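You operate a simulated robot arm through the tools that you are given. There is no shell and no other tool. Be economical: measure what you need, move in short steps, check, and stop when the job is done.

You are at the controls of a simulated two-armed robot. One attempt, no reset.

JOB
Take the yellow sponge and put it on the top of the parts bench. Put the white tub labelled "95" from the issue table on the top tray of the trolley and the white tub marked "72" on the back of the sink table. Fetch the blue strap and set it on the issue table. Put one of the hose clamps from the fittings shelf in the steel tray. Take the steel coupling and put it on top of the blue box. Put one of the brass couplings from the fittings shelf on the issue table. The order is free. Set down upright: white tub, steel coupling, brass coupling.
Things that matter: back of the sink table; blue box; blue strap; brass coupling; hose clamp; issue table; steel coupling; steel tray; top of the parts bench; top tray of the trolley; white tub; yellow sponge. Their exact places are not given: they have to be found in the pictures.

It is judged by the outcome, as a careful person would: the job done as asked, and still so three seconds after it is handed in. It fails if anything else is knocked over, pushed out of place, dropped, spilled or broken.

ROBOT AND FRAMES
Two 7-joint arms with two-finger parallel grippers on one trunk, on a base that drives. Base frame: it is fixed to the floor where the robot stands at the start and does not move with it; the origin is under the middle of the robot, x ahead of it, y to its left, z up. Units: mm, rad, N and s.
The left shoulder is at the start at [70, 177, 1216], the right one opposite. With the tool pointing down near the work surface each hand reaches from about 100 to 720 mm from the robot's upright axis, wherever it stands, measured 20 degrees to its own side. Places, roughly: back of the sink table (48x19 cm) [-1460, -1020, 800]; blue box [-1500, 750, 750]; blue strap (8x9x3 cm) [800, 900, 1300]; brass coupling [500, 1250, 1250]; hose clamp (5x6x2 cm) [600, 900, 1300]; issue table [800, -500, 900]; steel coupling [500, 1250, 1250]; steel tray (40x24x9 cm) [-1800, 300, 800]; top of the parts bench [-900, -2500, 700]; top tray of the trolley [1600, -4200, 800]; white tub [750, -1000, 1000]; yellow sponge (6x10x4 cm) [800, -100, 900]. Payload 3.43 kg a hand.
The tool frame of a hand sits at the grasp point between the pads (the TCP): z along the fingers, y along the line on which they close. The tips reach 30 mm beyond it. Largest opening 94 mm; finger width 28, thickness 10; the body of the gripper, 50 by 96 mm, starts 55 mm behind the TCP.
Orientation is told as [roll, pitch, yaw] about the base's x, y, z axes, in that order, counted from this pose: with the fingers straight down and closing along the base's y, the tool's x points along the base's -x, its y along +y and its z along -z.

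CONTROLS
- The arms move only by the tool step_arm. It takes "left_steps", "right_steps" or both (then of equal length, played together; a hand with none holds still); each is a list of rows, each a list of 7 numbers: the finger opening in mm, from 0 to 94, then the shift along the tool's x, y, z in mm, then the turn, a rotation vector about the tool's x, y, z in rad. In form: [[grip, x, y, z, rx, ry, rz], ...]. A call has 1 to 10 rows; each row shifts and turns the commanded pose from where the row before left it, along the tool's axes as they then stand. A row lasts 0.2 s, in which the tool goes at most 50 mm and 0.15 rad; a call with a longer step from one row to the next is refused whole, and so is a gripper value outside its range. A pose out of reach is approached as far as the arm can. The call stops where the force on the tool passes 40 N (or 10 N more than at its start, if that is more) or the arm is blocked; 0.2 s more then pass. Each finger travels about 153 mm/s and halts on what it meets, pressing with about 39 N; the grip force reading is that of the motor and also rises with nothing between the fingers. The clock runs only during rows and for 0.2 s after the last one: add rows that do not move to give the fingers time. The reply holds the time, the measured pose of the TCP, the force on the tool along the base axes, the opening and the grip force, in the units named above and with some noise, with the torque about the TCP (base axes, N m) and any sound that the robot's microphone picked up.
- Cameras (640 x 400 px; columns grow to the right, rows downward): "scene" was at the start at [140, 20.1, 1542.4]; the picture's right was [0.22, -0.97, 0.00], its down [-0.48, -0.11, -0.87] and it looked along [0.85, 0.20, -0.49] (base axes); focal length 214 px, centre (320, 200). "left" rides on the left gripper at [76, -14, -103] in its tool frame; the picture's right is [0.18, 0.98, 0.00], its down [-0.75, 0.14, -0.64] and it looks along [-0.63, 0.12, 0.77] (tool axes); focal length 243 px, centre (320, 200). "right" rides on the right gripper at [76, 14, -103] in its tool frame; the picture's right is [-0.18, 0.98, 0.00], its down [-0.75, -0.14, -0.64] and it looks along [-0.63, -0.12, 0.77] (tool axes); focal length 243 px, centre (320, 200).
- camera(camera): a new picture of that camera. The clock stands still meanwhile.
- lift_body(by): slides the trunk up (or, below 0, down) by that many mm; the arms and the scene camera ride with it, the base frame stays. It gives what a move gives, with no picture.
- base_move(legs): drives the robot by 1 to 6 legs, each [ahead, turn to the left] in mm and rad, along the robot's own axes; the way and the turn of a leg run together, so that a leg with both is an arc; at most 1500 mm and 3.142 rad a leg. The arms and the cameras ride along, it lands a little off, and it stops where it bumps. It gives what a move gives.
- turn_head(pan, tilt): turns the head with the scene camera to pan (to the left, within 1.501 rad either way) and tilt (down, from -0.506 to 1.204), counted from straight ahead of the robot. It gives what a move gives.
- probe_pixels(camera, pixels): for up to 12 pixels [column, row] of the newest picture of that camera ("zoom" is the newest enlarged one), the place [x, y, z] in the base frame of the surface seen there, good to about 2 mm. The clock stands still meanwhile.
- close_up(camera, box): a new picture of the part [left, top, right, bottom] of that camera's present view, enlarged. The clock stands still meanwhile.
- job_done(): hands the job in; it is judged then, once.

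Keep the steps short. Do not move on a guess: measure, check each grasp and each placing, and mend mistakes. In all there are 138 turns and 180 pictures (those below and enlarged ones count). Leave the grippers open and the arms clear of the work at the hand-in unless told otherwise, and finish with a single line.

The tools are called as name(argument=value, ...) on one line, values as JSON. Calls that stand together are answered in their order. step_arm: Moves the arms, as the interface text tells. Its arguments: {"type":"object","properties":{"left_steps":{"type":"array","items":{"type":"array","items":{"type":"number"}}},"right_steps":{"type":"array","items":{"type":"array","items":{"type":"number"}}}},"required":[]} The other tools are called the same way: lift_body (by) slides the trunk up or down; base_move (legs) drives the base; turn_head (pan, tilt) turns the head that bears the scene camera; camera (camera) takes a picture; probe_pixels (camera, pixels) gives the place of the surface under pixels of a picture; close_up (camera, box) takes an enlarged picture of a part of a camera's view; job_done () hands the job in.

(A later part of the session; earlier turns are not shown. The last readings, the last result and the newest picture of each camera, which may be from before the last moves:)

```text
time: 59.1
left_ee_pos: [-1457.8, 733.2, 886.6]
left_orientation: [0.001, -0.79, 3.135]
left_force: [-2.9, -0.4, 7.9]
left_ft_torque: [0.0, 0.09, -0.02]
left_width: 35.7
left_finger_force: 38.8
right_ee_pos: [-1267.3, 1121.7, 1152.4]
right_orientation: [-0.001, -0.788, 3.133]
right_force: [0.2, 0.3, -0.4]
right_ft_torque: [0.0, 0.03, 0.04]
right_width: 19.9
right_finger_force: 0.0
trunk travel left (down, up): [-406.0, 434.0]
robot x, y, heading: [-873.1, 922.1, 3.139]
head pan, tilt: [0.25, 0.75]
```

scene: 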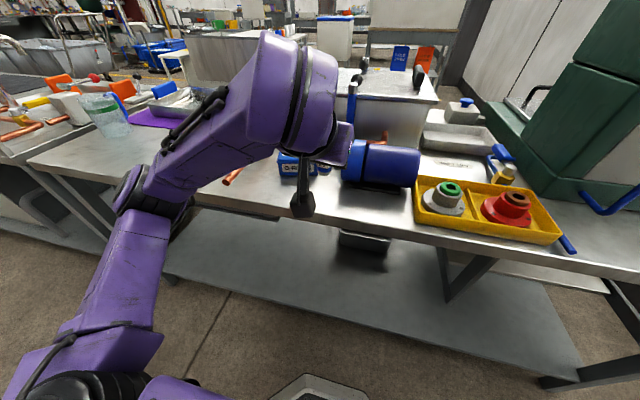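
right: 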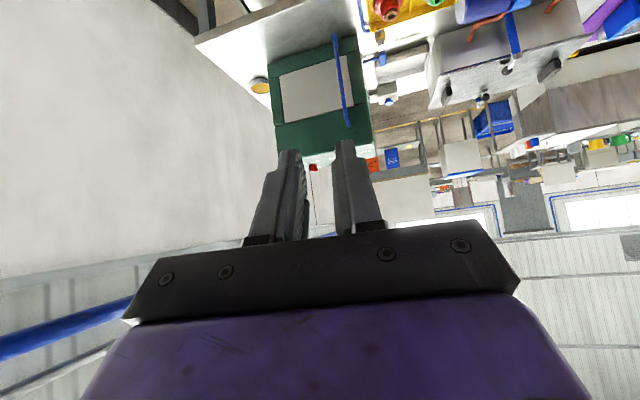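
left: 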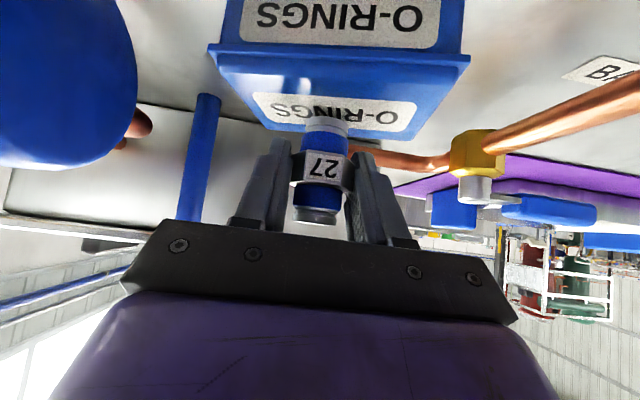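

Contact (8 N). Open and back out along the tool axis.

step_arm(left_steps=[[40, 0, 0, 0, 0, 0, 0], [60, 0, 0, 0, 0, 0, 0], [60, 0, 0, 0, 0, 0, 0], [60, 0, 0, -20, 0, 0, 0], [60, 0, 0, -40, 0, 0, 0], [60, 0, 0, -45, 0, 0, 0], [60, 0, 0, -45, 0, 0, 0], [60, 0, 0, 0, 0, 0, 0]])

camera(camera="left")

```text
time: 60.9
left_ee_pos: [-1352.0, 729.4, 991.2]
left_orientation: [0.001, -0.789, 3.134]
left_force: [-0.2, -1.0, -0.5]
left_ft_torque: [-0.04, 0.01, 0.01]
left_width: 60.2
left_finger_force: 0.0
right_ee_pos: [-1269.1, 1119.2, 1152.1]
right_orientation: [0.003, -0.787, 3.138]
right_force: [0.6, -0.6, 0.3]
right_ft_torque: [0.0, 0.0, 0.0]
right_width: 20.0
right_finger_force: 0.1
trunk travel left (down, up): [-406.0, 434.0]
robot x, y, heading: [-872.2, 923.2, 3.133]
head pan, tilt: [0.25, 0.75]
```

```text
147 pictures are left
```

left: 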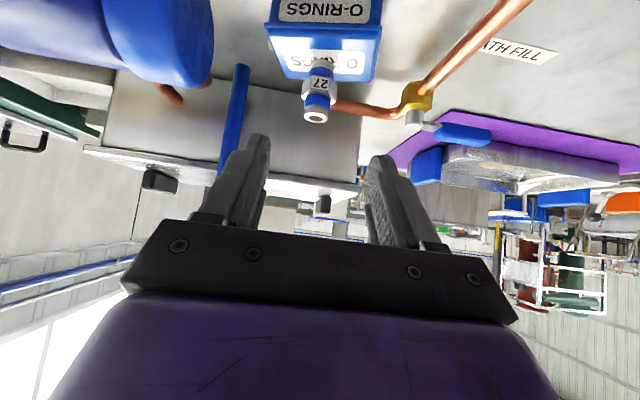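

Coupling 27 stands on the box. Raise trunk and return to the shelf front, looking for the clamp.

lift_body(by=390)

base_move(legs=[[-500, 0], [0, -1.46], [0, -1.47], [260, 0], [0, -0.205]])

turn_head(pan=0.0, tilt=0.5)

camera(camera="scene")

close_up(camera="scene", box=[200, 120, 440, 270])

```text
time: 64.7
left_ee_pos: [-1352.2, 731.6, 1381.7]
left_orientation: [0.0, -0.787, 3.135]
left_force: [-0.2, 1.1, 0.3]
left_ft_torque: [-0.02, -0.04, 0.0]
left_width: 60.1
left_finger_force: 0.0
right_ee_pos: [-1267.3, 1120.2, 1542.4]
right_orientation: [0.002, -0.79, 3.136]
right_force: [0.2, 0.3, 0.1]
right_ft_torque: [-0.01, 0.01, 0.0]
right_width: 20.2
right_finger_force: 0.1
trunk travel left (down, up): [-796.0, 44.0]
robot x, y, heading: [-871.0, 921.5, 3.138]
head pan, tilt: [0.25, 0.75]
```

```text
time: 77.0
left_ee_pos: [355.5, 1168.0, 1381.3]
left_orientation: [0.001, -0.788, 0.002]
left_force: [0.1, 0.1, -1.1]
left_ft_torque: [0.0, -0.02, 0.01]
left_width: 60.1
left_finger_force: 0.1
right_ee_pos: [272.1, 777.8, 1542.5]
right_orientation: [0.002, -0.786, 0.0]
right_force: [0.0, 0.0, -0.3]
right_ft_torque: [0.02, 0.02, -0.01]
right_width: 19.8
right_finger_force: 0.0
trunk travel left (down, up): [-796.0, 44.0]
robot x, y, heading: [-122.0, 974.9, 0.003]
head pan, tilt: [0.25, 0.75]
```

```text
time: 77.7
left_ee_pos: [355.0, 1166.0, 1383.3]
left_orientation: [0.002, -0.789, -0.002]
left_force: [-0.6, 0.2, 0.0]
left_ft_torque: [0.03, 0.0, 0.01]
left_width: 60.3
left_finger_force: 0.0
right_ee_pos: [272.3, 777.0, 1542.4]
right_orientation: [0.002, -0.79, -0.002]
right_force: [-0.5, -0.1, -1.2]
right_ft_torque: [-0.02, -0.02, -0.02]
right_width: 19.7
right_finger_force: 0.1
trunk travel left (down, up): [-796.0, 44.0]
robot x, y, heading: [-125.8, 970.9, -0.007]
head pan, tilt: [0.0, 0.499]
```

```text
146 pictures are left
```

scene: 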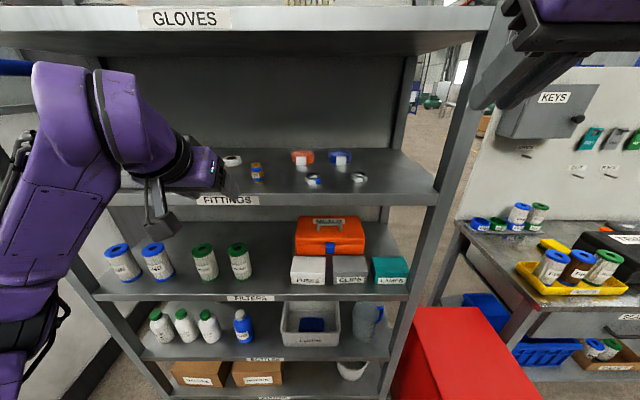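

```text
2.67 times, centred on (320, 195) of scene
```

zoom: 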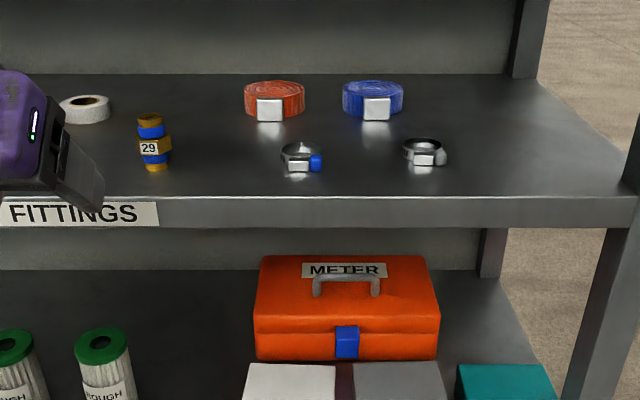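

Both clamps are still on the shelf, upright. I'll use a steeper tool for the clamp. Re-pose the right hand, then drive 95 ahead.

step_arm(right_steps=[[70, 0, 0, 0, 0, 0.114, 0], [70, 0, 0, 0, 0, 0.114, 0], [70, 0, 0, 0, 0, 0.114, 0], [70, 12.8, 22.3, 27, 0, 0, 0], [70, 12.8, 22.3, 27, 0, 0, 0], [70, 12.8, 22.3, 27, 0, 0, 0], [70, 12.8, 22.3, 27, 0, 0, 0], [70, 0, 0, 0, 0, 0, 0]])

base_move(legs=[[95, 0.0]])

camera(camera="right")

camera(camera="left")

```text
time: 79.5
left_ee_pos: [354.2, 1165.6, 1381.6]
left_orientation: [0.001, -0.788, -0.002]
left_force: [0.6, -0.4, 0.3]
left_ft_torque: [0.01, -0.03, 0.0]
left_width: 60.0
left_finger_force: 0.0
right_ee_pos: [271.3, 864.5, 1425.6]
right_orientation: [0.002, -0.446, 0.0]
right_force: [-0.2, -0.2, -0.3]
right_ft_torque: [0.05, 0.0, -0.02]
right_width: 69.9
right_finger_force: 0.1
trunk travel left (down, up): [-796.0, 44.0]
robot x, y, heading: [-127.5, 974.0, -0.003]
head pan, tilt: [0.0, 0.499]
```

```text
time: 80.7
left_ee_pos: [440.1, 1167.1, 1385.0]
left_orientation: [0.0, -0.794, -0.003]
left_force: [-0.8, -0.6, 0.4]
left_ft_torque: [-0.01, 0.0, 0.01]
left_width: 59.8
left_finger_force: 0.1
right_ee_pos: [357.4, 865.2, 1428.3]
right_orientation: [0.001, -0.453, 0.002]
right_force: [-0.7, -0.3, 0.6]
right_ft_torque: [0.02, -0.01, -0.01]
right_width: 69.9
right_finger_force: 0.0
trunk travel left (down, up): [-796.0, 44.0]
robot x, y, heading: [-32.0, 975.8, -0.004]
head pan, tilt: [0.0, 0.499]
```

```text
144 pictures are left
```

right: 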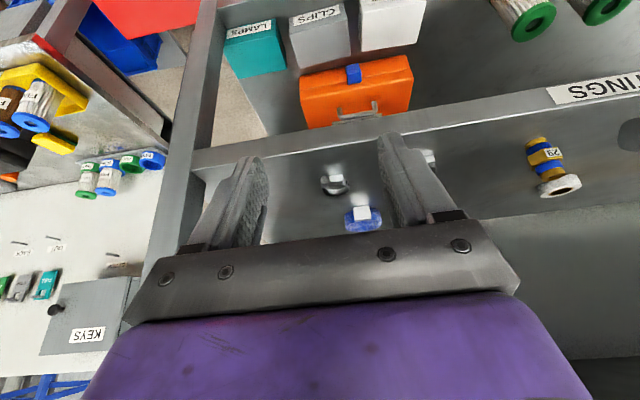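

```text
143 pictures are left
```

left: 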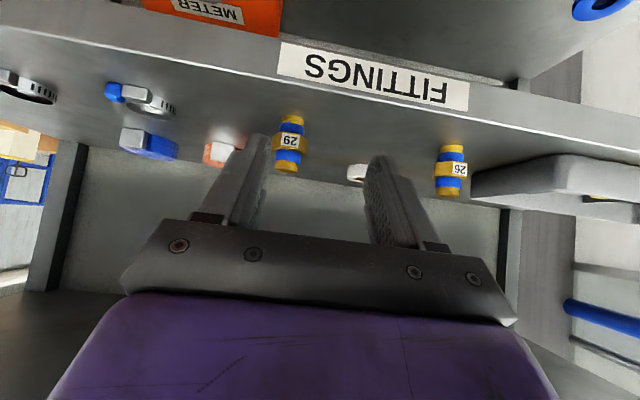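

step_arm(right_steps=[[70, -29.1, 0, 21.9, 0, 0, 0], [70, -29.1, 0, 21.9, 0, 0, 0], [70, -29.1, 0, 21.9, 0, 0, 0], [70, -29.1, 0, 21.9, 0, 0, 0], [70, 0, 0, 0, 0, 0, 0]])

camera(camera="right")

probe_pixels(camera="left", pixels=[[293, 121], [287, 170], [277, 146], [304, 148], [290, 142]])

```text
time: 81.9
left_ee_pos: [445.9, 1167.0, 1382.5]
left_orientation: [0.002, -0.79, -0.001]
left_force: [0.1, -0.4, 0.2]
left_ft_torque: [0.03, -0.01, -0.04]
left_width: 59.8
left_finger_force: 0.1
right_ee_pos: [506.8, 861.9, 1397.8]
right_orientation: [0.002, -0.451, 0.001]
right_force: [-0.1, 0.1, 0.0]
right_ft_torque: [0.05, -0.02, 0.03]
right_width: 70.2
right_finger_force: 0.0
trunk travel left (down, up): [-796.0, 44.0]
robot x, y, heading: [-29.8, 972.6, 0.001]
head pan, tilt: [0.0, 0.499]
```

```text
142 pictures are left
```

right: 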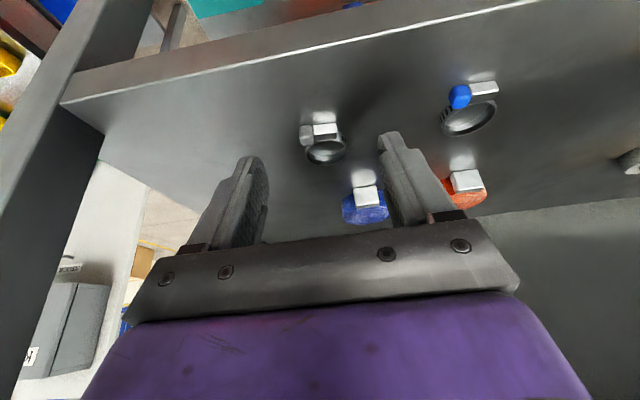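

```text
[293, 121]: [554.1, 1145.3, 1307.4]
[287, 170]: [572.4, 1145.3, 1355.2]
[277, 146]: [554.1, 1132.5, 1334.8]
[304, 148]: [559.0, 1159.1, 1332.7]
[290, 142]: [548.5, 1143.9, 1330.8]
```

close_up(camera="right", box=[280, 100, 376, 160])

probe_pixels(camera="zoom", pixels=[[150, 225], [230, 220], [300, 180], [440, 300], [300, 400], [180, 330], [430, 370], [250, 160], [380, 160], [145, 270], [305, 270], [380, 270]])

```text
6.67 times, centred on (328, 130) of right
```

zoom: 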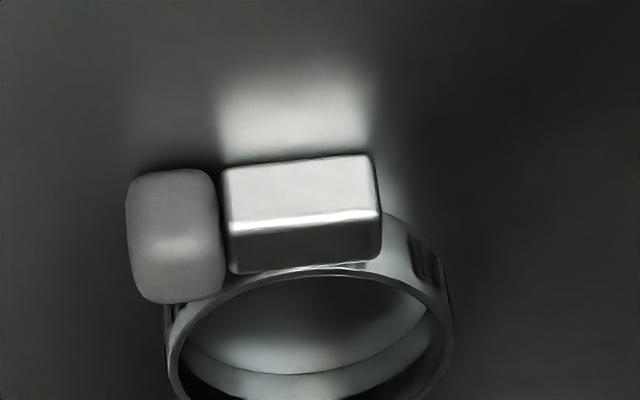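

```text
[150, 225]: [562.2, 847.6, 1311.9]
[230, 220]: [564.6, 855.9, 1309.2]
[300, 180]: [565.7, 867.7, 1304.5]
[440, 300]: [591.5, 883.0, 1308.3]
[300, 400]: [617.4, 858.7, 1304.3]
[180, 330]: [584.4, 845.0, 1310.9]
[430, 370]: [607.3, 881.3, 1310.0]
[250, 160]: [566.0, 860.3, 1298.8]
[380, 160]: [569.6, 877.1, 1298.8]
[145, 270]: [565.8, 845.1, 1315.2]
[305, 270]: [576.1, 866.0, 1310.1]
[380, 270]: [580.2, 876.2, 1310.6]
```

The ring centre is about (597,864), top ≈1311. Steepen the tool a bit more and go above it.

step_arm(right_steps=[[70, 0, 0, 0, 0, 0.09, 0], [70, 0, 0, 0, 0, 0.09, 0], [70, -37.7, 1, 25, 0, 0, 0], [70, -37.7, 1, 25, 0, 0, 0], [70, 0, 0, 0, 0, 0, 0]])

camera(camera="right")

camera(camera="scene")

```text
time: 83.1
left_ee_pos: [444.9, 1167.4, 1383.1]
left_orientation: [0.002, -0.79, 0.001]
left_force: [0.9, 0.1, -0.7]
left_ft_torque: [-0.02, -0.02, -0.02]
left_width: 59.8
left_finger_force: 0.0
right_ee_pos: [591.8, 868.8, 1367.1]
right_orientation: [0.001, -0.27, 0.001]
right_force: [-0.5, -0.4, 0.1]
right_ft_torque: [0.01, 0.01, 0.0]
right_width: 69.8
right_finger_force: 0.0
trunk travel left (down, up): [-796.0, 44.0]
robot x, y, heading: [-36.0, 972.5, 0.004]
head pan, tilt: [0.0, 0.499]
```

```text
140 pictures are left
```

right: 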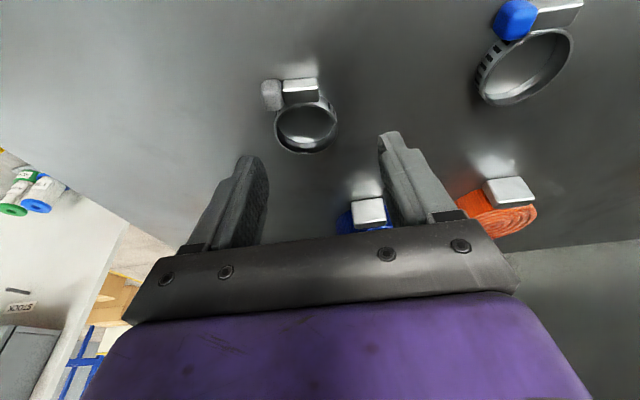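

```text
139 pictures are left
```

scene: 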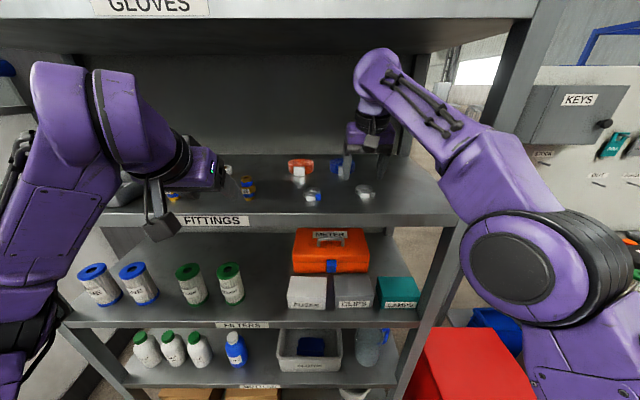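

probe_pixels(camera="scene", pixels=[[378, 52], [365, 65], [392, 58], [340, 45], [340, 30]])

probe_pixels(camera="right", pixels=[[277, 128], [335, 120], [303, 152], [325, 104], [284, 146], [328, 142]])

```text
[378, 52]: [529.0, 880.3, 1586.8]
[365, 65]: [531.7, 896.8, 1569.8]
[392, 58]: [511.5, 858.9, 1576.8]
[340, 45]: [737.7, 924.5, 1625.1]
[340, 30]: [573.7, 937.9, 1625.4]
```

```text
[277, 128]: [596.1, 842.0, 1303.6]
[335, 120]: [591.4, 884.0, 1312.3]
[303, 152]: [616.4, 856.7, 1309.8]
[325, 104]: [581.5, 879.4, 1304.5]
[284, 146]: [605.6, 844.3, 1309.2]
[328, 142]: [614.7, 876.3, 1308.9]
```

step_arm(right_steps=[[70, 4, -2.7, 16, 0, 0, 0], [70, 4, -2.6, 16, 0, 0, 0], [70, 0, 0, 0, 0, 0, 0], [0, 0, 0, 0, 0, 0, 0], [0, 0, 0, 0, 0, 0, 0], [0, 0, 0, 0, 0, 0, 0]])

camera(camera="right")

```text
time: 84.5
left_ee_pos: [446.8, 1166.7, 1381.3]
left_orientation: [0.0, -0.79, 0.001]
left_force: [-0.2, 0.1, 0.1]
left_ft_torque: [-0.01, 0.01, -0.03]
left_width: 59.7
left_finger_force: 0.1
right_ee_pos: [594.2, 864.0, 1334.1]
right_orientation: [0.002, -0.267, 0.003]
right_force: [1.4, -0.6, 2.3]
right_ft_torque: [-0.11, 0.01, 0.0]
right_width: 41.2
right_finger_force: 39.4
trunk travel left (down, up): [-796.0, 44.0]
robot x, y, heading: [-27.9, 974.8, 0.003]
head pan, tilt: [0.0, 0.499]
```

```text
138 pictures are left
```

right: 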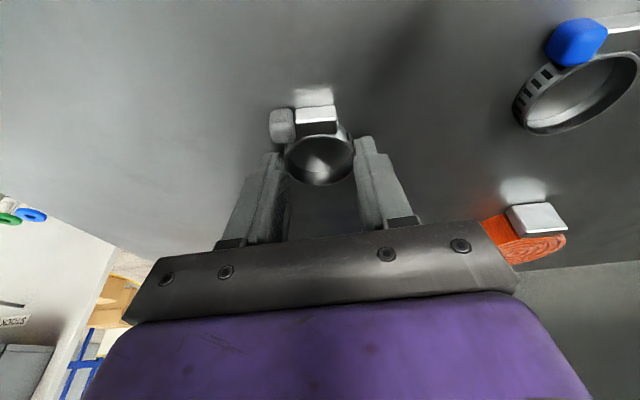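

Gripped at 41 mm. Lift the clamp gently while the left hand goes to brass 29.

step_arm(left_steps=[[60, -26, -10.7, 0, 0, 0, 0], [60, -26, -10.7, 0, 0, 0, 0], [60, 0, 0, 38, 0, 0, 0], [60, 0, 0, 38, 0, 0, 0], [60, 0, 0, 20, 0, 0, 0], [60, 0, 0, 20.6, 0, 0, 0], [60, 0, 0, 0, 0, 0, 0], [0, 0, 0, 0, 0, 0, 0], [0, 0, 0, 0, 0, 0, 0], [0, 0, 0, 0, 0, 0, 0]], right_steps=[[0, -1.3, 0, -4.8, 0, 0, 0], [0, -1.3, 0, -4.8, 0, 0, 0], [0, 0, 0, 0, 0, 0, 0], [0, 0, 0, 0, 0, 0, 0], [0, 0, 0, 0, 0, 0, 0], [0, 0, 0, 0, 0, 0, 0], [0, 0, 0, 0, 0, 0, 0], [0, 0, 0, 0, 0, 0, 0], [0, 0, 0, 0, 0, 0, 0], [0, 0, 0, 0, 0, 0, 0]])

camera(camera="right")

camera(camera="left")

```text
time: 86.7
left_ee_pos: [565.6, 1146.2, 1337.1]
left_orientation: [-0.002, -0.789, 0.0]
left_force: [0.5, 0.0, 0.8]
left_ft_torque: [0.04, 0.02, 0.02]
left_width: 36.3
left_finger_force: 38.9
right_ee_pos: [594.0, 862.3, 1344.3]
right_orientation: [0.002, -0.267, 0.002]
right_force: [-0.1, -0.5, -0.3]
right_ft_torque: [-0.01, 0.0, 0.0]
right_width: 41.2
right_finger_force: 39.0
trunk travel left (down, up): [-796.0, 44.0]
robot x, y, heading: [-32.2, 973.0, -0.001]
head pan, tilt: [0.0, 0.499]
```

```text
137 pictures are left
```

right: 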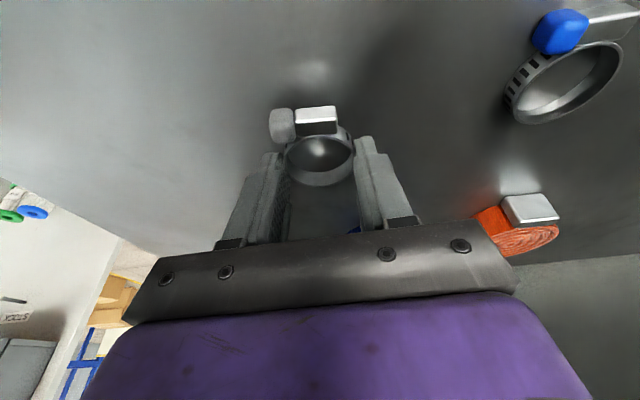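

```text
136 pictures are left
```

left: 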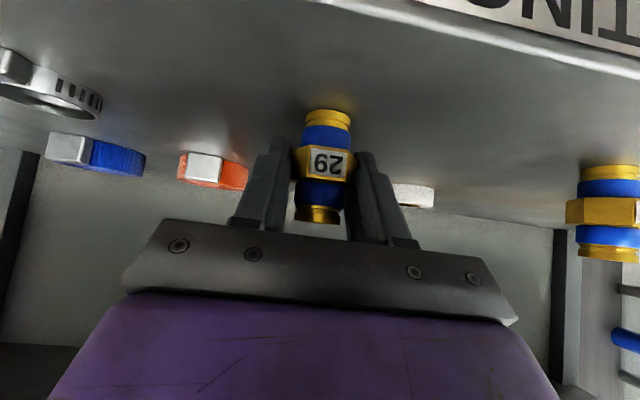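

Both held. Lift and withdraw slowly, then verify.

step_arm(left_steps=[[0, -14, 0, -14, 0, 0, 0], [0, -14, 0, -14, 0, 0, 0], [0, 30, 0, -30, 0, 0, 0], [0, 30, 0, -30, 0, 0, 0], [0, 30, 0, -30, 0, 0, 0], [0, 10, 0, -10, 0, 0, 0], [0, 0, 0, 0, 0, 0, 0]], right_steps=[[0, -2.4, 0, -8.7, 0, 0, 0], [0, -2.4, 0, -8.7, 0, 0, 0], [0, 38.5, 0, -10.7, 0, 0, 0], [0, 38.5, 0, -10.7, 0, 0, 0], [0, 38.5, 0, -10.7, 0, 0, 0], [0, 38.5, 0, -10.7, 0, 0, 0], [0, 38.5, 0, -10.7, 0, 0, 0]])

base_move(legs=[[-330, 0.0]])

turn_head(pan=-0.4, tilt=0.6)

camera(camera="scene")

```text
time: 88.3
left_ee_pos: [422.2, 1145.4, 1375.3]
left_orientation: [0.002, -0.792, 0.0]
left_force: [0.1, 0.0, -1.2]
left_ft_torque: [0.0, 0.0, 0.01]
left_width: 36.3
left_finger_force: 38.7
right_ee_pos: [390.4, 860.1, 1365.0]
right_orientation: [0.0, -0.27, 0.001]
right_force: [0.6, 0.5, -0.3]
right_ft_torque: [-0.03, 0.02, -0.03]
right_width: 41.3
right_finger_force: 39.4
trunk travel left (down, up): [-796.0, 44.0]
robot x, y, heading: [-31.2, 971.4, -0.001]
head pan, tilt: [0.0, 0.499]
```

```text
time: 90.4
left_ee_pos: [100.3, 1145.1, 1374.5]
left_orientation: [0.0, -0.787, 0.0]
left_force: [-0.1, -0.5, -1.1]
left_ft_torque: [0.02, -0.01, 0.0]
left_width: 35.9
left_finger_force: 38.9
right_ee_pos: [68.9, 861.4, 1362.5]
right_orientation: [0.001, -0.265, 0.002]
right_force: [0.3, -0.1, 0.3]
right_ft_torque: [-0.01, -0.02, 0.01]
right_width: 40.9
right_finger_force: 39.1
trunk travel left (down, up): [-796.0, 44.0]
robot x, y, heading: [-357.9, 974.0, -0.001]
head pan, tilt: [0.0, 0.499]
```

```text
time: 91.3
left_ee_pos: [98.3, 1145.2, 1374.3]
left_orientation: [-0.002, -0.789, 0.001]
left_force: [-0.7, -0.4, -0.7]
left_ft_torque: [-0.02, 0.02, 0.03]
left_width: 36.0
left_finger_force: 38.6
right_ee_pos: [66.9, 861.5, 1364.3]
right_orientation: [-0.001, -0.266, 0.001]
right_force: [-0.2, -0.4, -0.3]
right_ft_torque: [-0.02, 0.01, 0.02]
right_width: 41.2
right_finger_force: 39.2
trunk travel left (down, up): [-796.0, 44.0]
robot x, y, heading: [-356.9, 969.2, 0.002]
head pan, tilt: [-0.4, 0.6]
```

```text
135 pictures are left
```

scene: 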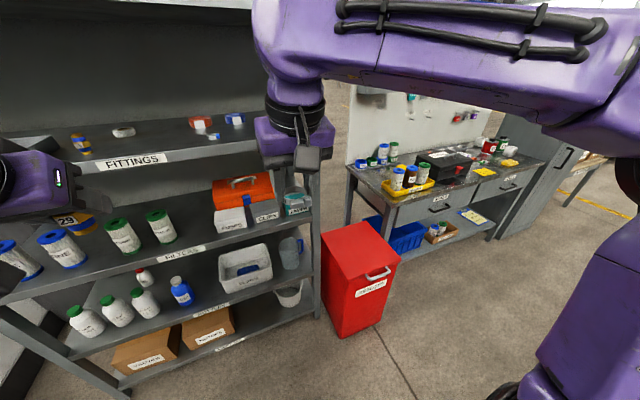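

Drive over to the issue table: (-330,-930) facing +x.

base_move(legs=[[0, -1.571], [1500, 0], [400, 0], [0, 1.571]])

turn_head(pan=0.0, tilt=0.6)

camera(camera="scene")

```text
time: 108.4
left_ee_pos: [89.1, -770.9, 1374.9]
left_orientation: [0.0, -0.79, -0.05]
left_force: [-0.4, -0.1, -0.6]
left_ft_torque: [0.01, -0.03, 0.03]
left_width: 35.7
left_finger_force: 38.6
right_ee_pos: [45.3, -1054.7, 1363.4]
right_orientation: [0.001, -0.268, -0.048]
right_force: [0.4, -0.5, 0.6]
right_ft_torque: [0.01, -0.01, 0.02]
right_width: 41.3
right_finger_force: 38.8
trunk travel left (down, up): [-796.0, 44.0]
robot x, y, heading: [-373.0, -921.7, -0.042]
head pan, tilt: [-0.4, 0.6]
```

```text
time: 109.2
left_ee_pos: [88.0, -771.2, 1374.5]
left_orientation: [0.001, -0.789, -0.047]
left_force: [-0.4, -0.8, -0.6]
left_ft_torque: [-0.01, 0.02, 0.0]
left_width: 36.1
left_finger_force: 38.9
right_ee_pos: [43.6, -1056.1, 1363.5]
right_orientation: [0.001, -0.267, -0.047]
right_force: [0.5, -0.4, -0.3]
right_ft_torque: [0.03, 0.02, 0.02]
right_width: 41.1
right_finger_force: 38.9
trunk travel left (down, up): [-796.0, 44.0]
robot x, y, heading: [-372.6, -921.0, -0.042]
head pan, tilt: [0.0, 0.6]
```

```text
134 pictures are left
```

scene: 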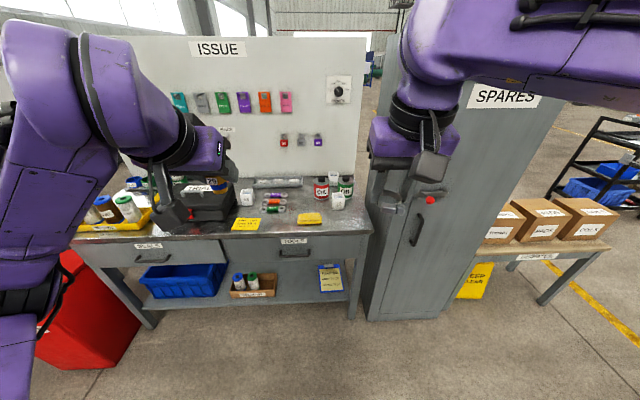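

probe_pixels(camera="scene", pixels=[[278, 228], [262, 224], [295, 218], [322, 218], [340, 225], [280, 237], [365, 230], [385, 300], [430, 250], [262, 230], [370, 200], [300, 234]])

close_up(camera="scene", box=[200, 160, 392, 280])

```text
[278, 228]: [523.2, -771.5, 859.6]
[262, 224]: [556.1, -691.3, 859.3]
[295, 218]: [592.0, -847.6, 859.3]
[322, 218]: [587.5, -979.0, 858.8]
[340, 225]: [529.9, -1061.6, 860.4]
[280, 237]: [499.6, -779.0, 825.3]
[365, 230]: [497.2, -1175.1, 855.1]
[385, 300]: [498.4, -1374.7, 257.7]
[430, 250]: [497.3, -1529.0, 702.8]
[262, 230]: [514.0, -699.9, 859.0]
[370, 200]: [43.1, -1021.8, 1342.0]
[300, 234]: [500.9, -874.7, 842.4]
```

```text
3.33 times, centred on (296, 220) of scene
```

zoom: 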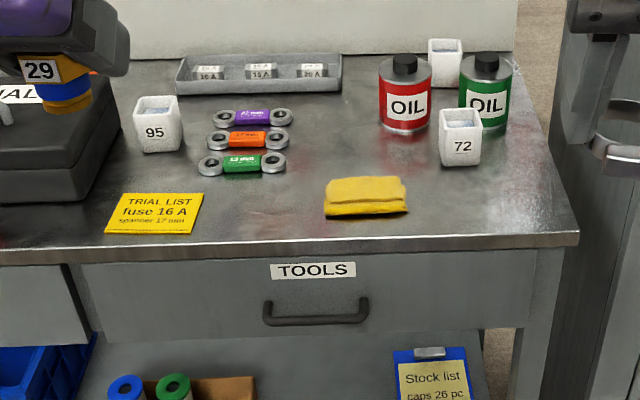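

Clear spot on the table near (555,-765), z=859. Lower trunk 390 and drive in.

lift_body(by=-390)

base_move(legs=[[395, 0.0], [0, 0.042]])

camera(camera="left")

```text
time: 113.0
left_ee_pos: [88.1, -771.8, 985.4]
left_orientation: [0.001, -0.788, -0.046]
left_force: [0.4, 0.4, -1.8]
left_ft_torque: [0.03, 0.02, 0.03]
left_width: 35.9
left_finger_force: 38.6
right_ee_pos: [45.1, -1055.1, 974.0]
right_orientation: [0.0, -0.268, -0.047]
right_force: [0.0, -0.5, 0.4]
right_ft_torque: [0.0, 0.06, -0.01]
right_width: 41.0
right_finger_force: 39.3
trunk travel left (down, up): [-406.0, 434.0]
robot x, y, heading: [-376.9, -928.0, -0.044]
head pan, tilt: [0.0, 0.6]
```

```text
time: 115.9
left_ee_pos: [478.5, -767.9, 984.1]
left_orientation: [-0.002, -0.788, 0.0]
left_force: [-1.1, 0.3, -1.2]
left_ft_torque: [-0.03, -0.02, -0.02]
left_width: 35.8
left_finger_force: 39.1
right_ee_pos: [447.1, -1052.3, 974.0]
right_orientation: [0.0, -0.267, -0.002]
right_force: [0.1, 0.0, -1.3]
right_ft_torque: [-0.03, 0.0, -0.01]
right_width: 41.0
right_finger_force: 38.7
trunk travel left (down, up): [-406.0, 434.0]
robot x, y, heading: [24.8, -939.2, 0.003]
head pan, tilt: [0.0, 0.6]
```

```text
132 pictures are left
```

left: 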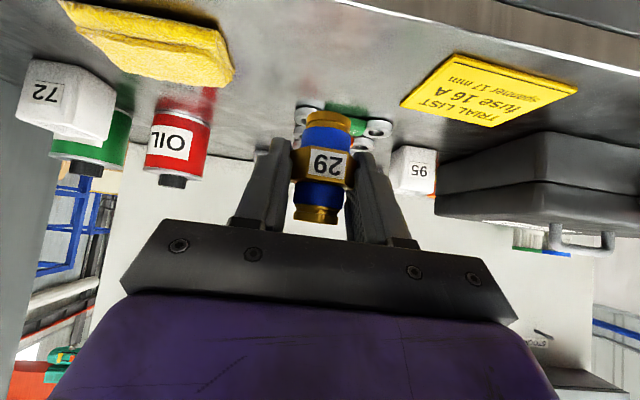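

step_arm(left_steps=[[0, 0, 0, 37.6, 0, 0, 0], [0, 0, 0, 37.6, 0, 0, 0], [0, 0, 0, 37.6, 0, 0, 0], [0, 2, 0, 2, 0, 0, 0], [0, 1.4, 0, 1.4, 0, 0, 0], [0, 0, 0, 0, 0, 0, 0]])

step_arm(left_steps=[[0, 0.8, 0, 0.8, 0, 0, 0], [0, 0, 0, 0, 0, 0, 0]])

step_arm(left_steps=[[0, 0.7, 0, 0.7, 0, 0, 0], [0, 0, 0, 0, 0, 0, 0]])

```text
time: 117.3
left_ee_pos: [558.1, -768.7, 899.9]
left_orientation: [0.0, -0.787, -0.002]
left_force: [-1.0, 0.2, -0.5]
left_ft_torque: [-0.01, 0.02, -0.05]
left_width: 36.1
left_finger_force: 39.1
right_ee_pos: [447.7, -1051.7, 974.3]
right_orientation: [0.001, -0.266, 0.001]
right_force: [0.6, -1.0, -0.8]
right_ft_torque: [0.04, 0.0, 0.01]
right_width: 41.2
right_finger_force: 38.9
trunk travel left (down, up): [-406.0, 434.0]
robot x, y, heading: [21.2, -939.6, -0.0]
head pan, tilt: [0.0, 0.6]
```

```text
time: 117.9
left_ee_pos: [558.8, -768.7, 900.1]
left_orientation: [0.0, -0.788, -0.001]
left_force: [-0.8, 0.8, -1.0]
left_ft_torque: [0.02, -0.03, -0.02]
left_width: 36.0
left_finger_force: 39.4
right_ee_pos: [448.1, -1052.9, 974.5]
right_orientation: [0.001, -0.267, 0.002]
right_force: [0.4, -0.3, -1.2]
right_ft_torque: [0.0, 0.01, -0.01]
right_width: 41.0
right_finger_force: 38.7
trunk travel left (down, up): [-406.0, 434.0]
robot x, y, heading: [20.4, -937.2, -0.001]
head pan, tilt: [0.0, 0.6]
```

```text
time: 118.5
left_ee_pos: [559.2, -767.7, 899.5]
left_orientation: [-0.001, -0.788, -0.002]
left_force: [-0.3, -0.6, -0.9]
left_ft_torque: [-0.02, 0.0, 0.0]
left_width: 35.9
left_finger_force: 38.8
right_ee_pos: [448.1, -1053.1, 974.5]
right_orientation: [0.002, -0.268, -0.001]
right_force: [-0.4, 0.2, -0.2]
right_ft_torque: [0.03, 0.0, -0.01]
right_width: 41.2
right_finger_force: 39.1
trunk travel left (down, up): [-406.0, 434.0]
robot x, y, heading: [22.2, -940.6, -0.0]
head pan, tilt: [0.0, 0.6]
```

step_arm(left_steps=[[0, 0.9, 0, 0.9, 0, 0, 0], [0, 0, 0, 0, 0, 0, 0]])

step_arm(left_steps=[[0, 0.7, 0, 0.7, 0, 0, 0], [0, 0, 0, 0, 0, 0, 0]])

step_arm(left_steps=[[0, 0.5, 0, 0.5, 0, 0, 0], [0, 0, 0, 0, 0, 0, 0]])

```text
time: 119.1
left_ee_pos: [558.7, -767.8, 897.5]
left_orientation: [-0.001, -0.788, -0.001]
left_force: [0.9, -0.3, -0.2]
left_ft_torque: [0.01, 0.0, -0.01]
left_width: 35.8
left_finger_force: 39.2
right_ee_pos: [448.3, -1053.2, 974.5]
right_orientation: [0.002, -0.266, 0.001]
right_force: [0.5, 0.1, -0.6]
right_ft_torque: [0.0, -0.01, 0.02]
right_width: 41.1
right_finger_force: 38.9
trunk travel left (down, up): [-406.0, 434.0]
robot x, y, heading: [22.4, -937.6, 0.004]
head pan, tilt: [0.0, 0.6]
```

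```text
time: 119.7
left_ee_pos: [558.6, -768.5, 897.2]
left_orientation: [-0.001, -0.789, -0.001]
left_force: [0.9, 0.6, 2.3]
left_ft_torque: [0.02, -0.07, -0.01]
left_width: 35.7
left_finger_force: 38.9
right_ee_pos: [446.3, -1052.9, 974.2]
right_orientation: [0.003, -0.267, 0.001]
right_force: [0.2, -0.3, -0.5]
right_ft_torque: [0.0, 0.0, 0.0]
right_width: 41.2
right_finger_force: 39.3
trunk travel left (down, up): [-406.0, 434.0]
robot x, y, heading: [25.5, -939.3, 0.003]
head pan, tilt: [0.0, 0.6]
```

```text
time: 120.3
left_ee_pos: [558.1, -768.3, 897.8]
left_orientation: [0.002, -0.791, -0.001]
left_force: [1.6, 0.5, 5.7]
left_ft_torque: [0.0, -0.14, 0.01]
left_width: 36.1
left_finger_force: 38.9
right_ee_pos: [446.9, -1053.3, 976.1]
right_orientation: [0.002, -0.266, 0.001]
right_force: [-0.2, -0.1, 0.7]
right_ft_torque: [0.01, 0.02, 0.01]
right_width: 41.1
right_finger_force: 39.3
trunk travel left (down, up): [-406.0, 434.0]
robot x, y, heading: [22.5, -938.8, 0.002]
head pan, tilt: [0.0, 0.6]
```

Contact. Release, back out along the tool axis, then turn the left tool vertical for the tub.

step_arm(left_steps=[[45, 0, 0, 0, 0, 0, 0], [60, 0, 0, 0, 0, 0, 0], [60, 0, 0, -20, 0, 0, 0], [60, 0, 0, -45, 0, 0, 0], [60, 0, 0, -45, 0, 0, 0], [60, -30, 0, -30, 0, 0, 0], [60, -30, 0, -30, 0, 0, 0]])

step_arm(left_steps=[[94, 0, 0, 0, 0, 0.131, 0], [94, 0, 0, 0, 0, 0.131, 0], [94, 0, 0, 0, 0, 0.131, 0], [94, 0, 0, 0, 0, 0.131, 0], [94, 0, 0, 0, 0, 0.131, 0], [94, 0, 0, 0, 0, 0.132, 0], [94, 0, 0, 0, 0, 0, 0]])

camera(camera="scene")

camera(camera="left")

```text
time: 121.9
left_ee_pos: [477.5, -767.6, 1057.2]
left_orientation: [0.003, -0.788, 0.0]
left_force: [-0.9, -0.3, 0.0]
left_ft_torque: [-0.01, 0.0, 0.0]
left_width: 59.9
left_finger_force: 0.0
right_ee_pos: [447.0, -1054.0, 974.4]
right_orientation: [0.003, -0.27, -0.002]
right_force: [0.1, -0.1, -0.3]
right_ft_torque: [-0.01, -0.01, 0.03]
right_width: 41.1
right_finger_force: 39.1
trunk travel left (down, up): [-406.0, 434.0]
robot x, y, heading: [23.7, -939.9, 0.002]
head pan, tilt: [0.0, 0.6]
```

```text
time: 123.5
left_ee_pos: [480.6, -767.6, 1058.9]
left_orientation: [-0.001, 0.0, -0.001]
left_force: [0.5, 0.5, 0.0]
left_ft_torque: [-0.03, -0.01, 0.02]
left_width: 93.9
left_finger_force: 0.1
right_ee_pos: [447.0, -1052.4, 974.2]
right_orientation: [0.0, -0.267, 0.0]
right_force: [0.0, -0.3, -0.9]
right_ft_torque: [0.03, -0.01, -0.03]
right_width: 41.0
right_finger_force: 39.0
trunk travel left (down, up): [-406.0, 434.0]
robot x, y, heading: [21.5, -943.8, 0.004]
head pan, tilt: [0.0, 0.6]
```

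```text
131 pictures are left
```

scene: 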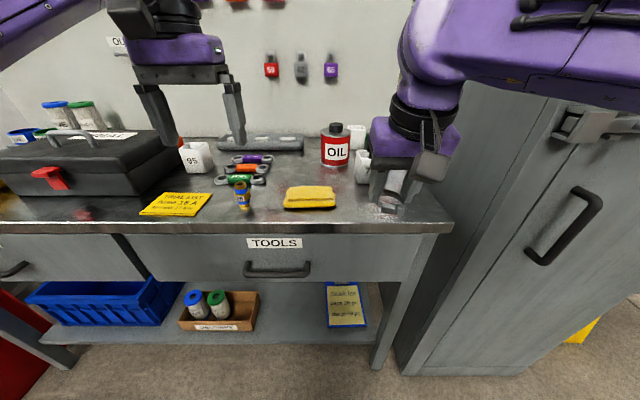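

```text
130 pictures are left
```

left: 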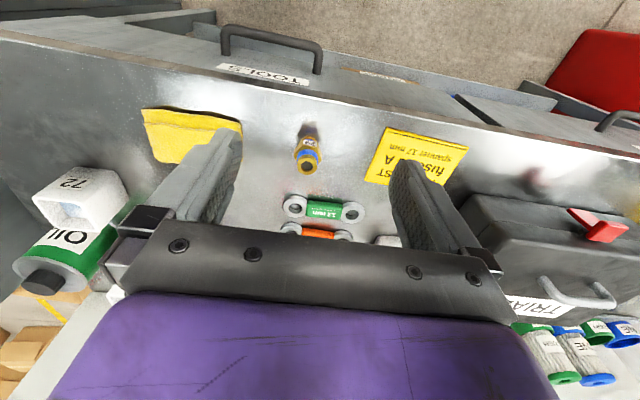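

Brass 29 stands on the table. Pull the right hand back and shift the robot 260 mm to its right for tub 72.

step_arm(right_steps=[[0, 36, 0, -10, 0, 0, 0], [0, 36, 0, -10, 0, 0, 0], [0, 36, 0, -10, 0, 0, 0], [0, 0, 0, 0, 0, 0, 0]])

base_move(legs=[[-330, 0], [0, -1.571], [250, 0], [0, 1.571], [320, 0]])

camera(camera="left")

camera(camera="scene")

```text
time: 124.5
left_ee_pos: [480.0, -768.5, 1057.3]
left_orientation: [-0.001, 0.0, 0.002]
left_force: [0.2, 0.7, -0.3]
left_ft_torque: [0.01, 0.01, 0.01]
left_width: 93.9
left_finger_force: 0.1
right_ee_pos: [336.1, -1054.1, 974.0]
right_orientation: [-0.001, -0.267, 0.003]
right_force: [-0.3, -0.4, -0.6]
right_ft_torque: [-0.02, 0.04, -0.02]
right_width: 41.0
right_finger_force: 39.1
trunk travel left (down, up): [-406.0, 434.0]
robot x, y, heading: [22.3, -941.0, 0.001]
head pan, tilt: [0.0, 0.6]
```

```text
time: 137.4
left_ee_pos: [463.1, -1005.6, 1058.2]
left_orientation: [0.001, -0.001, 0.017]
left_force: [0.3, 1.0, -0.1]
left_ft_torque: [-0.01, 0.06, 0.02]
left_width: 94.1
left_finger_force: 0.0
right_ee_pos: [325.9, -1295.1, 975.2]
right_orientation: [0.003, -0.268, 0.017]
right_force: [-0.1, 0.9, -1.0]
right_ft_torque: [0.02, 0.0, -0.01]
right_width: 41.2
right_finger_force: 39.2
trunk travel left (down, up): [-406.0, 434.0]
robot x, y, heading: [7.3, -1184.3, 0.016]
head pan, tilt: [0.0, 0.6]
```

```text
129 pictures are left
```

left: 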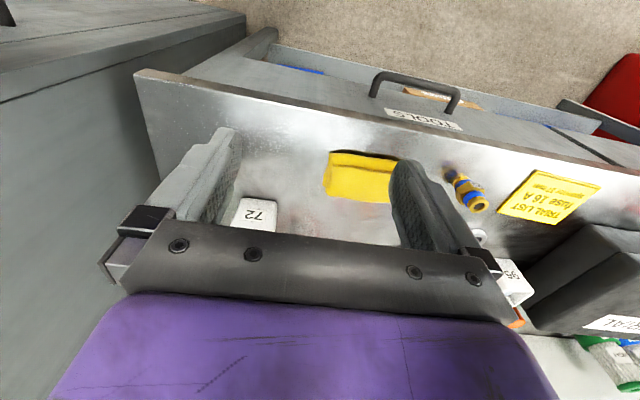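

```text
128 pictures are left
```

scene: 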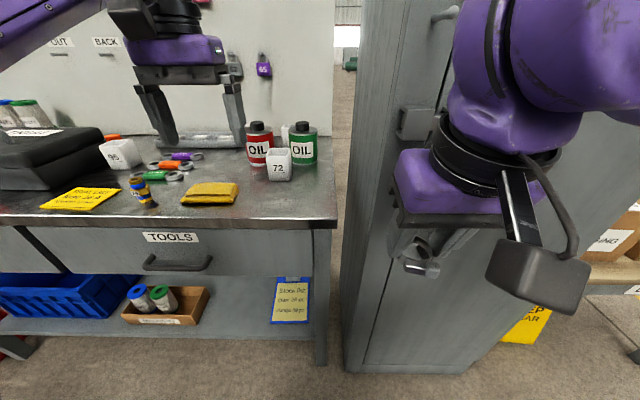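

Measure the tub 72 with a zoom.

close_up(camera="scene", box=[230, 110, 342, 190])

probe_pixels(camera="zoom", pixels=[[200, 225], [345, 222], [275, 235], [215, 390], [345, 380], [205, 330], [345, 320], [275, 213], [150, 310], [420, 300], [345, 250], [330, 215]])

```text
5.00 times, centred on (286, 150) of scene
```

zoom: 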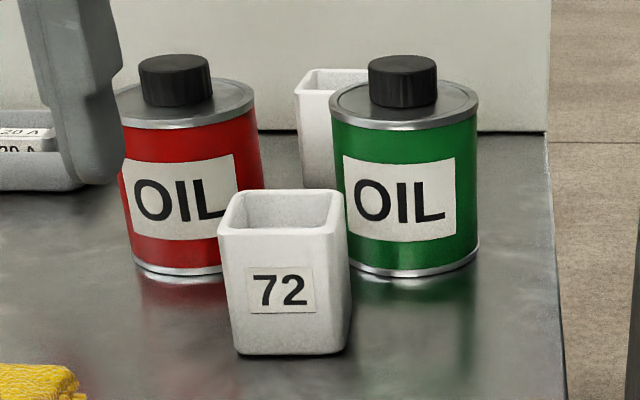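

```text
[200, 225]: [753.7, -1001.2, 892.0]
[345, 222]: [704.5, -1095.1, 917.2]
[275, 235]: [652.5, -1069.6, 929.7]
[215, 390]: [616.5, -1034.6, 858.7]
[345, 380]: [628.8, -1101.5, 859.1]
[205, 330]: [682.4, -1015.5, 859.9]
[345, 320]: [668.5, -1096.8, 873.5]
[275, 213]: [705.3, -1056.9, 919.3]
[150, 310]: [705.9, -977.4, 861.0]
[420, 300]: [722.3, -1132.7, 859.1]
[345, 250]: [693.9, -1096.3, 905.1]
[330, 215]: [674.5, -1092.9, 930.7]
```

probe_pixels(camera="zoom", pixels=[[224, 232], [240, 192], [337, 192], [332, 232], [226, 290], [346, 290], [280, 193], [236, 345], [345, 345], [262, 345]])

turn_head(pan=0.0, tilt=0.75)

```text
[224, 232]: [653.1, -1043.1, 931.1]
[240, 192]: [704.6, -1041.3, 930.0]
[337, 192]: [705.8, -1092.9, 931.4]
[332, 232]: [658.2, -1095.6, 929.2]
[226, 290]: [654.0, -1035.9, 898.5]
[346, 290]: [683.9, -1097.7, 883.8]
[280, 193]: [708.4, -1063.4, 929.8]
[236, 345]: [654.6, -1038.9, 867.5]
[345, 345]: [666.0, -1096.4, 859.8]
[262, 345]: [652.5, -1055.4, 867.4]
```

```text
time: 138.1
left_ee_pos: [464.6, -1006.4, 1058.7]
left_orientation: [0.0, -0.002, 0.018]
left_force: [-0.2, -0.3, -0.2]
left_ft_torque: [-0.02, 0.02, 0.01]
left_width: 93.8
left_finger_force: 0.1
right_ee_pos: [323.8, -1294.7, 975.1]
right_orientation: [0.002, -0.267, 0.017]
right_force: [0.0, -0.3, -0.7]
right_ft_torque: [0.01, -0.02, 0.03]
right_width: 41.0
right_finger_force: 39.2
trunk travel left (down, up): [-406.0, 434.0]
robot x, y, heading: [11.3, -1185.8, 0.014]
head pan, tilt: [0.0, 0.75]
```

Tub 72 spans x 652–712, y −1036…−1098, top 931. Move above it first.

step_arm(left_steps=[[94, 0, 0, 0, 0, 0, 0.017], [94, -42.3, -12.2, 0, 0, 0, 0], [94, -42.3, -12.2, 0, 0, 0, 0], [94, -42.3, -12.2, 0, 0, 0, 0], [94, -42.3, -12.2, 0, 0, 0, 0], [94, -42.3, -12.2, 0, 0, 0, 0], [94, 0, 0, 0, 0, 0, 0]])

camera(camera="left")

camera(camera="scene")

```text
time: 139.7
left_ee_pos: [525.8, -1037.9, 1042.5]
left_orientation: [0.0, -0.002, 0.0]
left_force: [0.4, -0.2, 0.8]
left_ft_torque: [-0.01, 0.05, -0.03]
left_width: 94.2
left_finger_force: 0.1
left hand out of reach, approached as far as the arm can: row 3, 4, 5, 6
right_ee_pos: [325.9, -1294.2, 975.3]
right_orientation: [0.003, -0.267, 0.016]
right_force: [-0.5, 0.3, 0.2]
right_ft_torque: [0.02, 0.0, -0.01]
right_width: 40.9
right_finger_force: 39.9
trunk travel left (down, up): [-406.0, 434.0]
robot x, y, heading: [14.9, -1186.7, 0.017]
head pan, tilt: [0.0, 0.75]
```

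```text
126 pictures are left
```

left: 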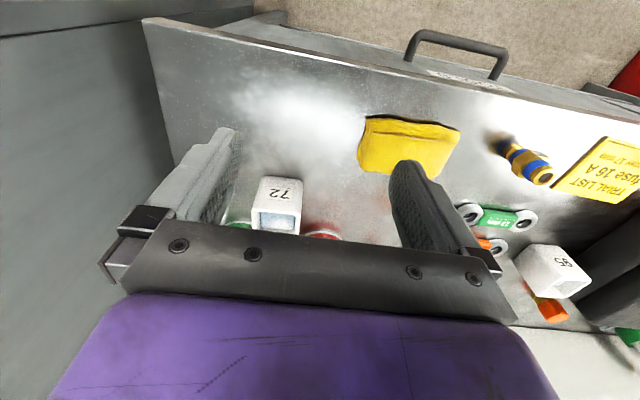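

```text
125 pictures are left
```

scene: 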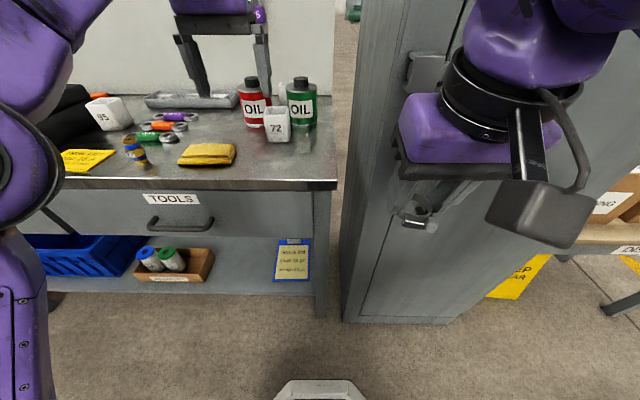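

Reach is poor with the trunk this low for a vertical tool; raise the trunk 300 and come down with the arm.

lift_body(by=300)

step_arm(left_steps=[[94, 0, 0, 45, 0, 0, 0], [94, 0, 0, 45, 0, 0, 0], [94, 0, 0, 45, 0, 0, 0], [94, 0, 0, 45, 0, 0, 0], [94, 0, 0, 45, 0, 0, 0], [94, 0, 0, 45, 0, 0, 0], [94, 0, 0, 0, 0, 0, 0]])

```text
time: 142.7
left_ee_pos: [526.0, -1037.5, 1342.3]
left_orientation: [0.001, 0.001, -0.001]
left_force: [0.6, -0.4, -0.2]
left_ft_torque: [-0.04, -0.01, 0.04]
left_width: 93.8
left_finger_force: 0.0
right_ee_pos: [323.3, -1295.0, 1275.9]
right_orientation: [0.003, -0.269, 0.018]
right_force: [0.6, 0.1, -0.4]
right_ft_torque: [-0.02, -0.03, -0.01]
right_width: 41.0
right_finger_force: 38.9
trunk travel left (down, up): [-706.0, 134.0]
robot x, y, heading: [4.6, -1189.6, 0.022]
head pan, tilt: [0.0, 0.75]
```

```text
time: 144.3
left_ee_pos: [524.6, -1038.1, 1074.5]
left_orientation: [0.001, -0.002, 0.002]
left_force: [0.2, 0.4, 0.2]
left_ft_torque: [-0.01, -0.01, 0.02]
left_width: 94.0
left_finger_force: 0.0
right_ee_pos: [323.2, -1295.6, 1274.6]
right_orientation: [0.001, -0.27, 0.017]
right_force: [0.1, -0.1, 0.3]
right_ft_torque: [0.01, 0.0, -0.02]
right_width: 40.9
right_finger_force: 39.4
trunk travel left (down, up): [-706.0, 134.0]
robot x, y, heading: [11.8, -1186.5, 0.02]
head pan, tilt: [0.0, 0.75]
```

Now move above the tub: forward 151, right 29.

step_arm(left_steps=[[94, -38, -7.3, 0, 0, 0, 0], [94, -38, -7.3, 0, 0, 0, 0], [94, -38, -7.3, 0, 0, 0, 0], [94, -38, -7.3, 0, 0, 0, 0], [94, 0, 0, 0, 0, 0, 0]])

camera(camera="left")

```text
time: 145.5
left_ee_pos: [672.7, -1063.9, 1071.9]
left_orientation: [-0.001, -0.004, -0.004]
left_force: [-0.5, 0.7, -0.3]
left_ft_torque: [0.0, -0.04, 0.01]
left_width: 93.8
left_finger_force: 0.0
left hand out of reach, approached as far as the arm can: row 4
right_ee_pos: [324.0, -1293.1, 1276.5]
right_orientation: [0.0, -0.269, 0.019]
right_force: [0.3, 0.4, -0.3]
right_ft_torque: [-0.01, 0.0, -0.02]
right_width: 40.8
right_finger_force: 39.6
trunk travel left (down, up): [-706.0, 134.0]
robot x, y, heading: [8.6, -1189.5, 0.019]
head pan, tilt: [0.0, 0.75]
```

```text
124 pictures are left
```

left: 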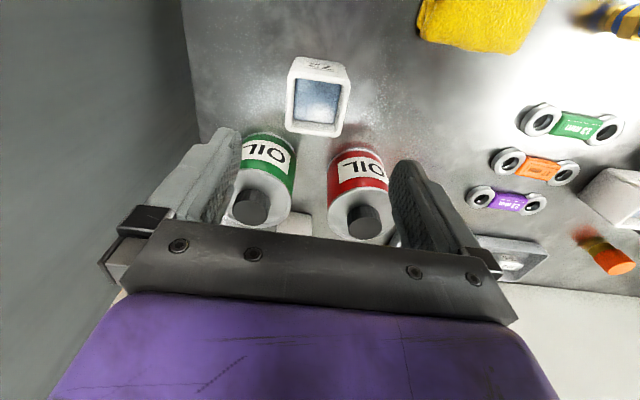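

probe_pixels(camera="left", pixels=[[292, 78], [349, 72], [287, 126], [341, 134], [318, 136], [289, 100], [347, 100], [255, 190], [355, 195], [252, 205], [365, 215], [316, 100]])

```text
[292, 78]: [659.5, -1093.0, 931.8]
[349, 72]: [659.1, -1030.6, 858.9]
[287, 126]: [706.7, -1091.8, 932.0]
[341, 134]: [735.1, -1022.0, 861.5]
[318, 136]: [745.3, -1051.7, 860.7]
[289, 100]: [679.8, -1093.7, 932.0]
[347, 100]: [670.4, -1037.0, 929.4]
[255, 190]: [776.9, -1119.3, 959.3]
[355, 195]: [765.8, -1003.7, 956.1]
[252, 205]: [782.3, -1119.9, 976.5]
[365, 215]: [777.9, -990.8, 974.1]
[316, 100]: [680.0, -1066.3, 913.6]
```

Aligned over the tub (centre ≈(682,−1066), full to z 913, so keep level). Lower to z≈904.

step_arm(left_steps=[[94, -1, -0.5, 42, 0, 0, 0], [94, -1, -0.5, 42, 0, 0, 0], [94, -1, -0.5, 42, 0, 0, 0], [94, -1, 0, 21, 0, 0, 0], [94, 0, 0, 21, 0, 0, 0], [94, 0, 0, 0, 0, 0, 0]])

camera(camera="left")

```text
time: 146.9
left_ee_pos: [675.2, -1067.2, 901.5]
left_orientation: [-0.001, -0.003, -0.001]
left_force: [0.4, -0.2, 0.2]
left_ft_torque: [-0.03, 0.02, -0.02]
left_width: 93.9
left_finger_force: 0.1
right_ee_pos: [324.3, -1294.9, 1275.8]
right_orientation: [0.0, -0.268, 0.016]
right_force: [-0.4, -0.4, -1.1]
right_ft_torque: [0.02, 0.02, -0.01]
right_width: 40.9
right_finger_force: 39.1
trunk travel left (down, up): [-706.0, 134.0]
robot x, y, heading: [10.6, -1184.7, 0.019]
head pan, tilt: [0.0, 0.75]
```

```text
123 pictures are left
```

left: 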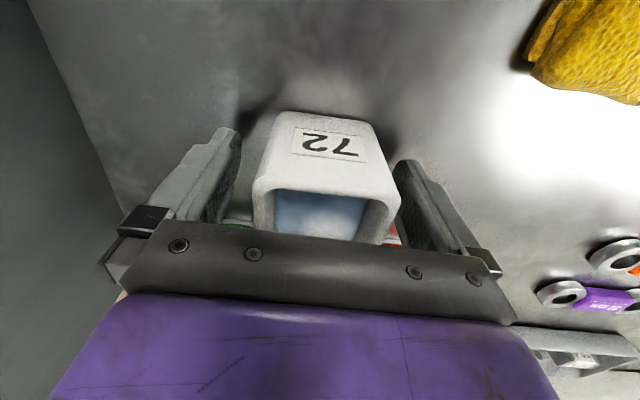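

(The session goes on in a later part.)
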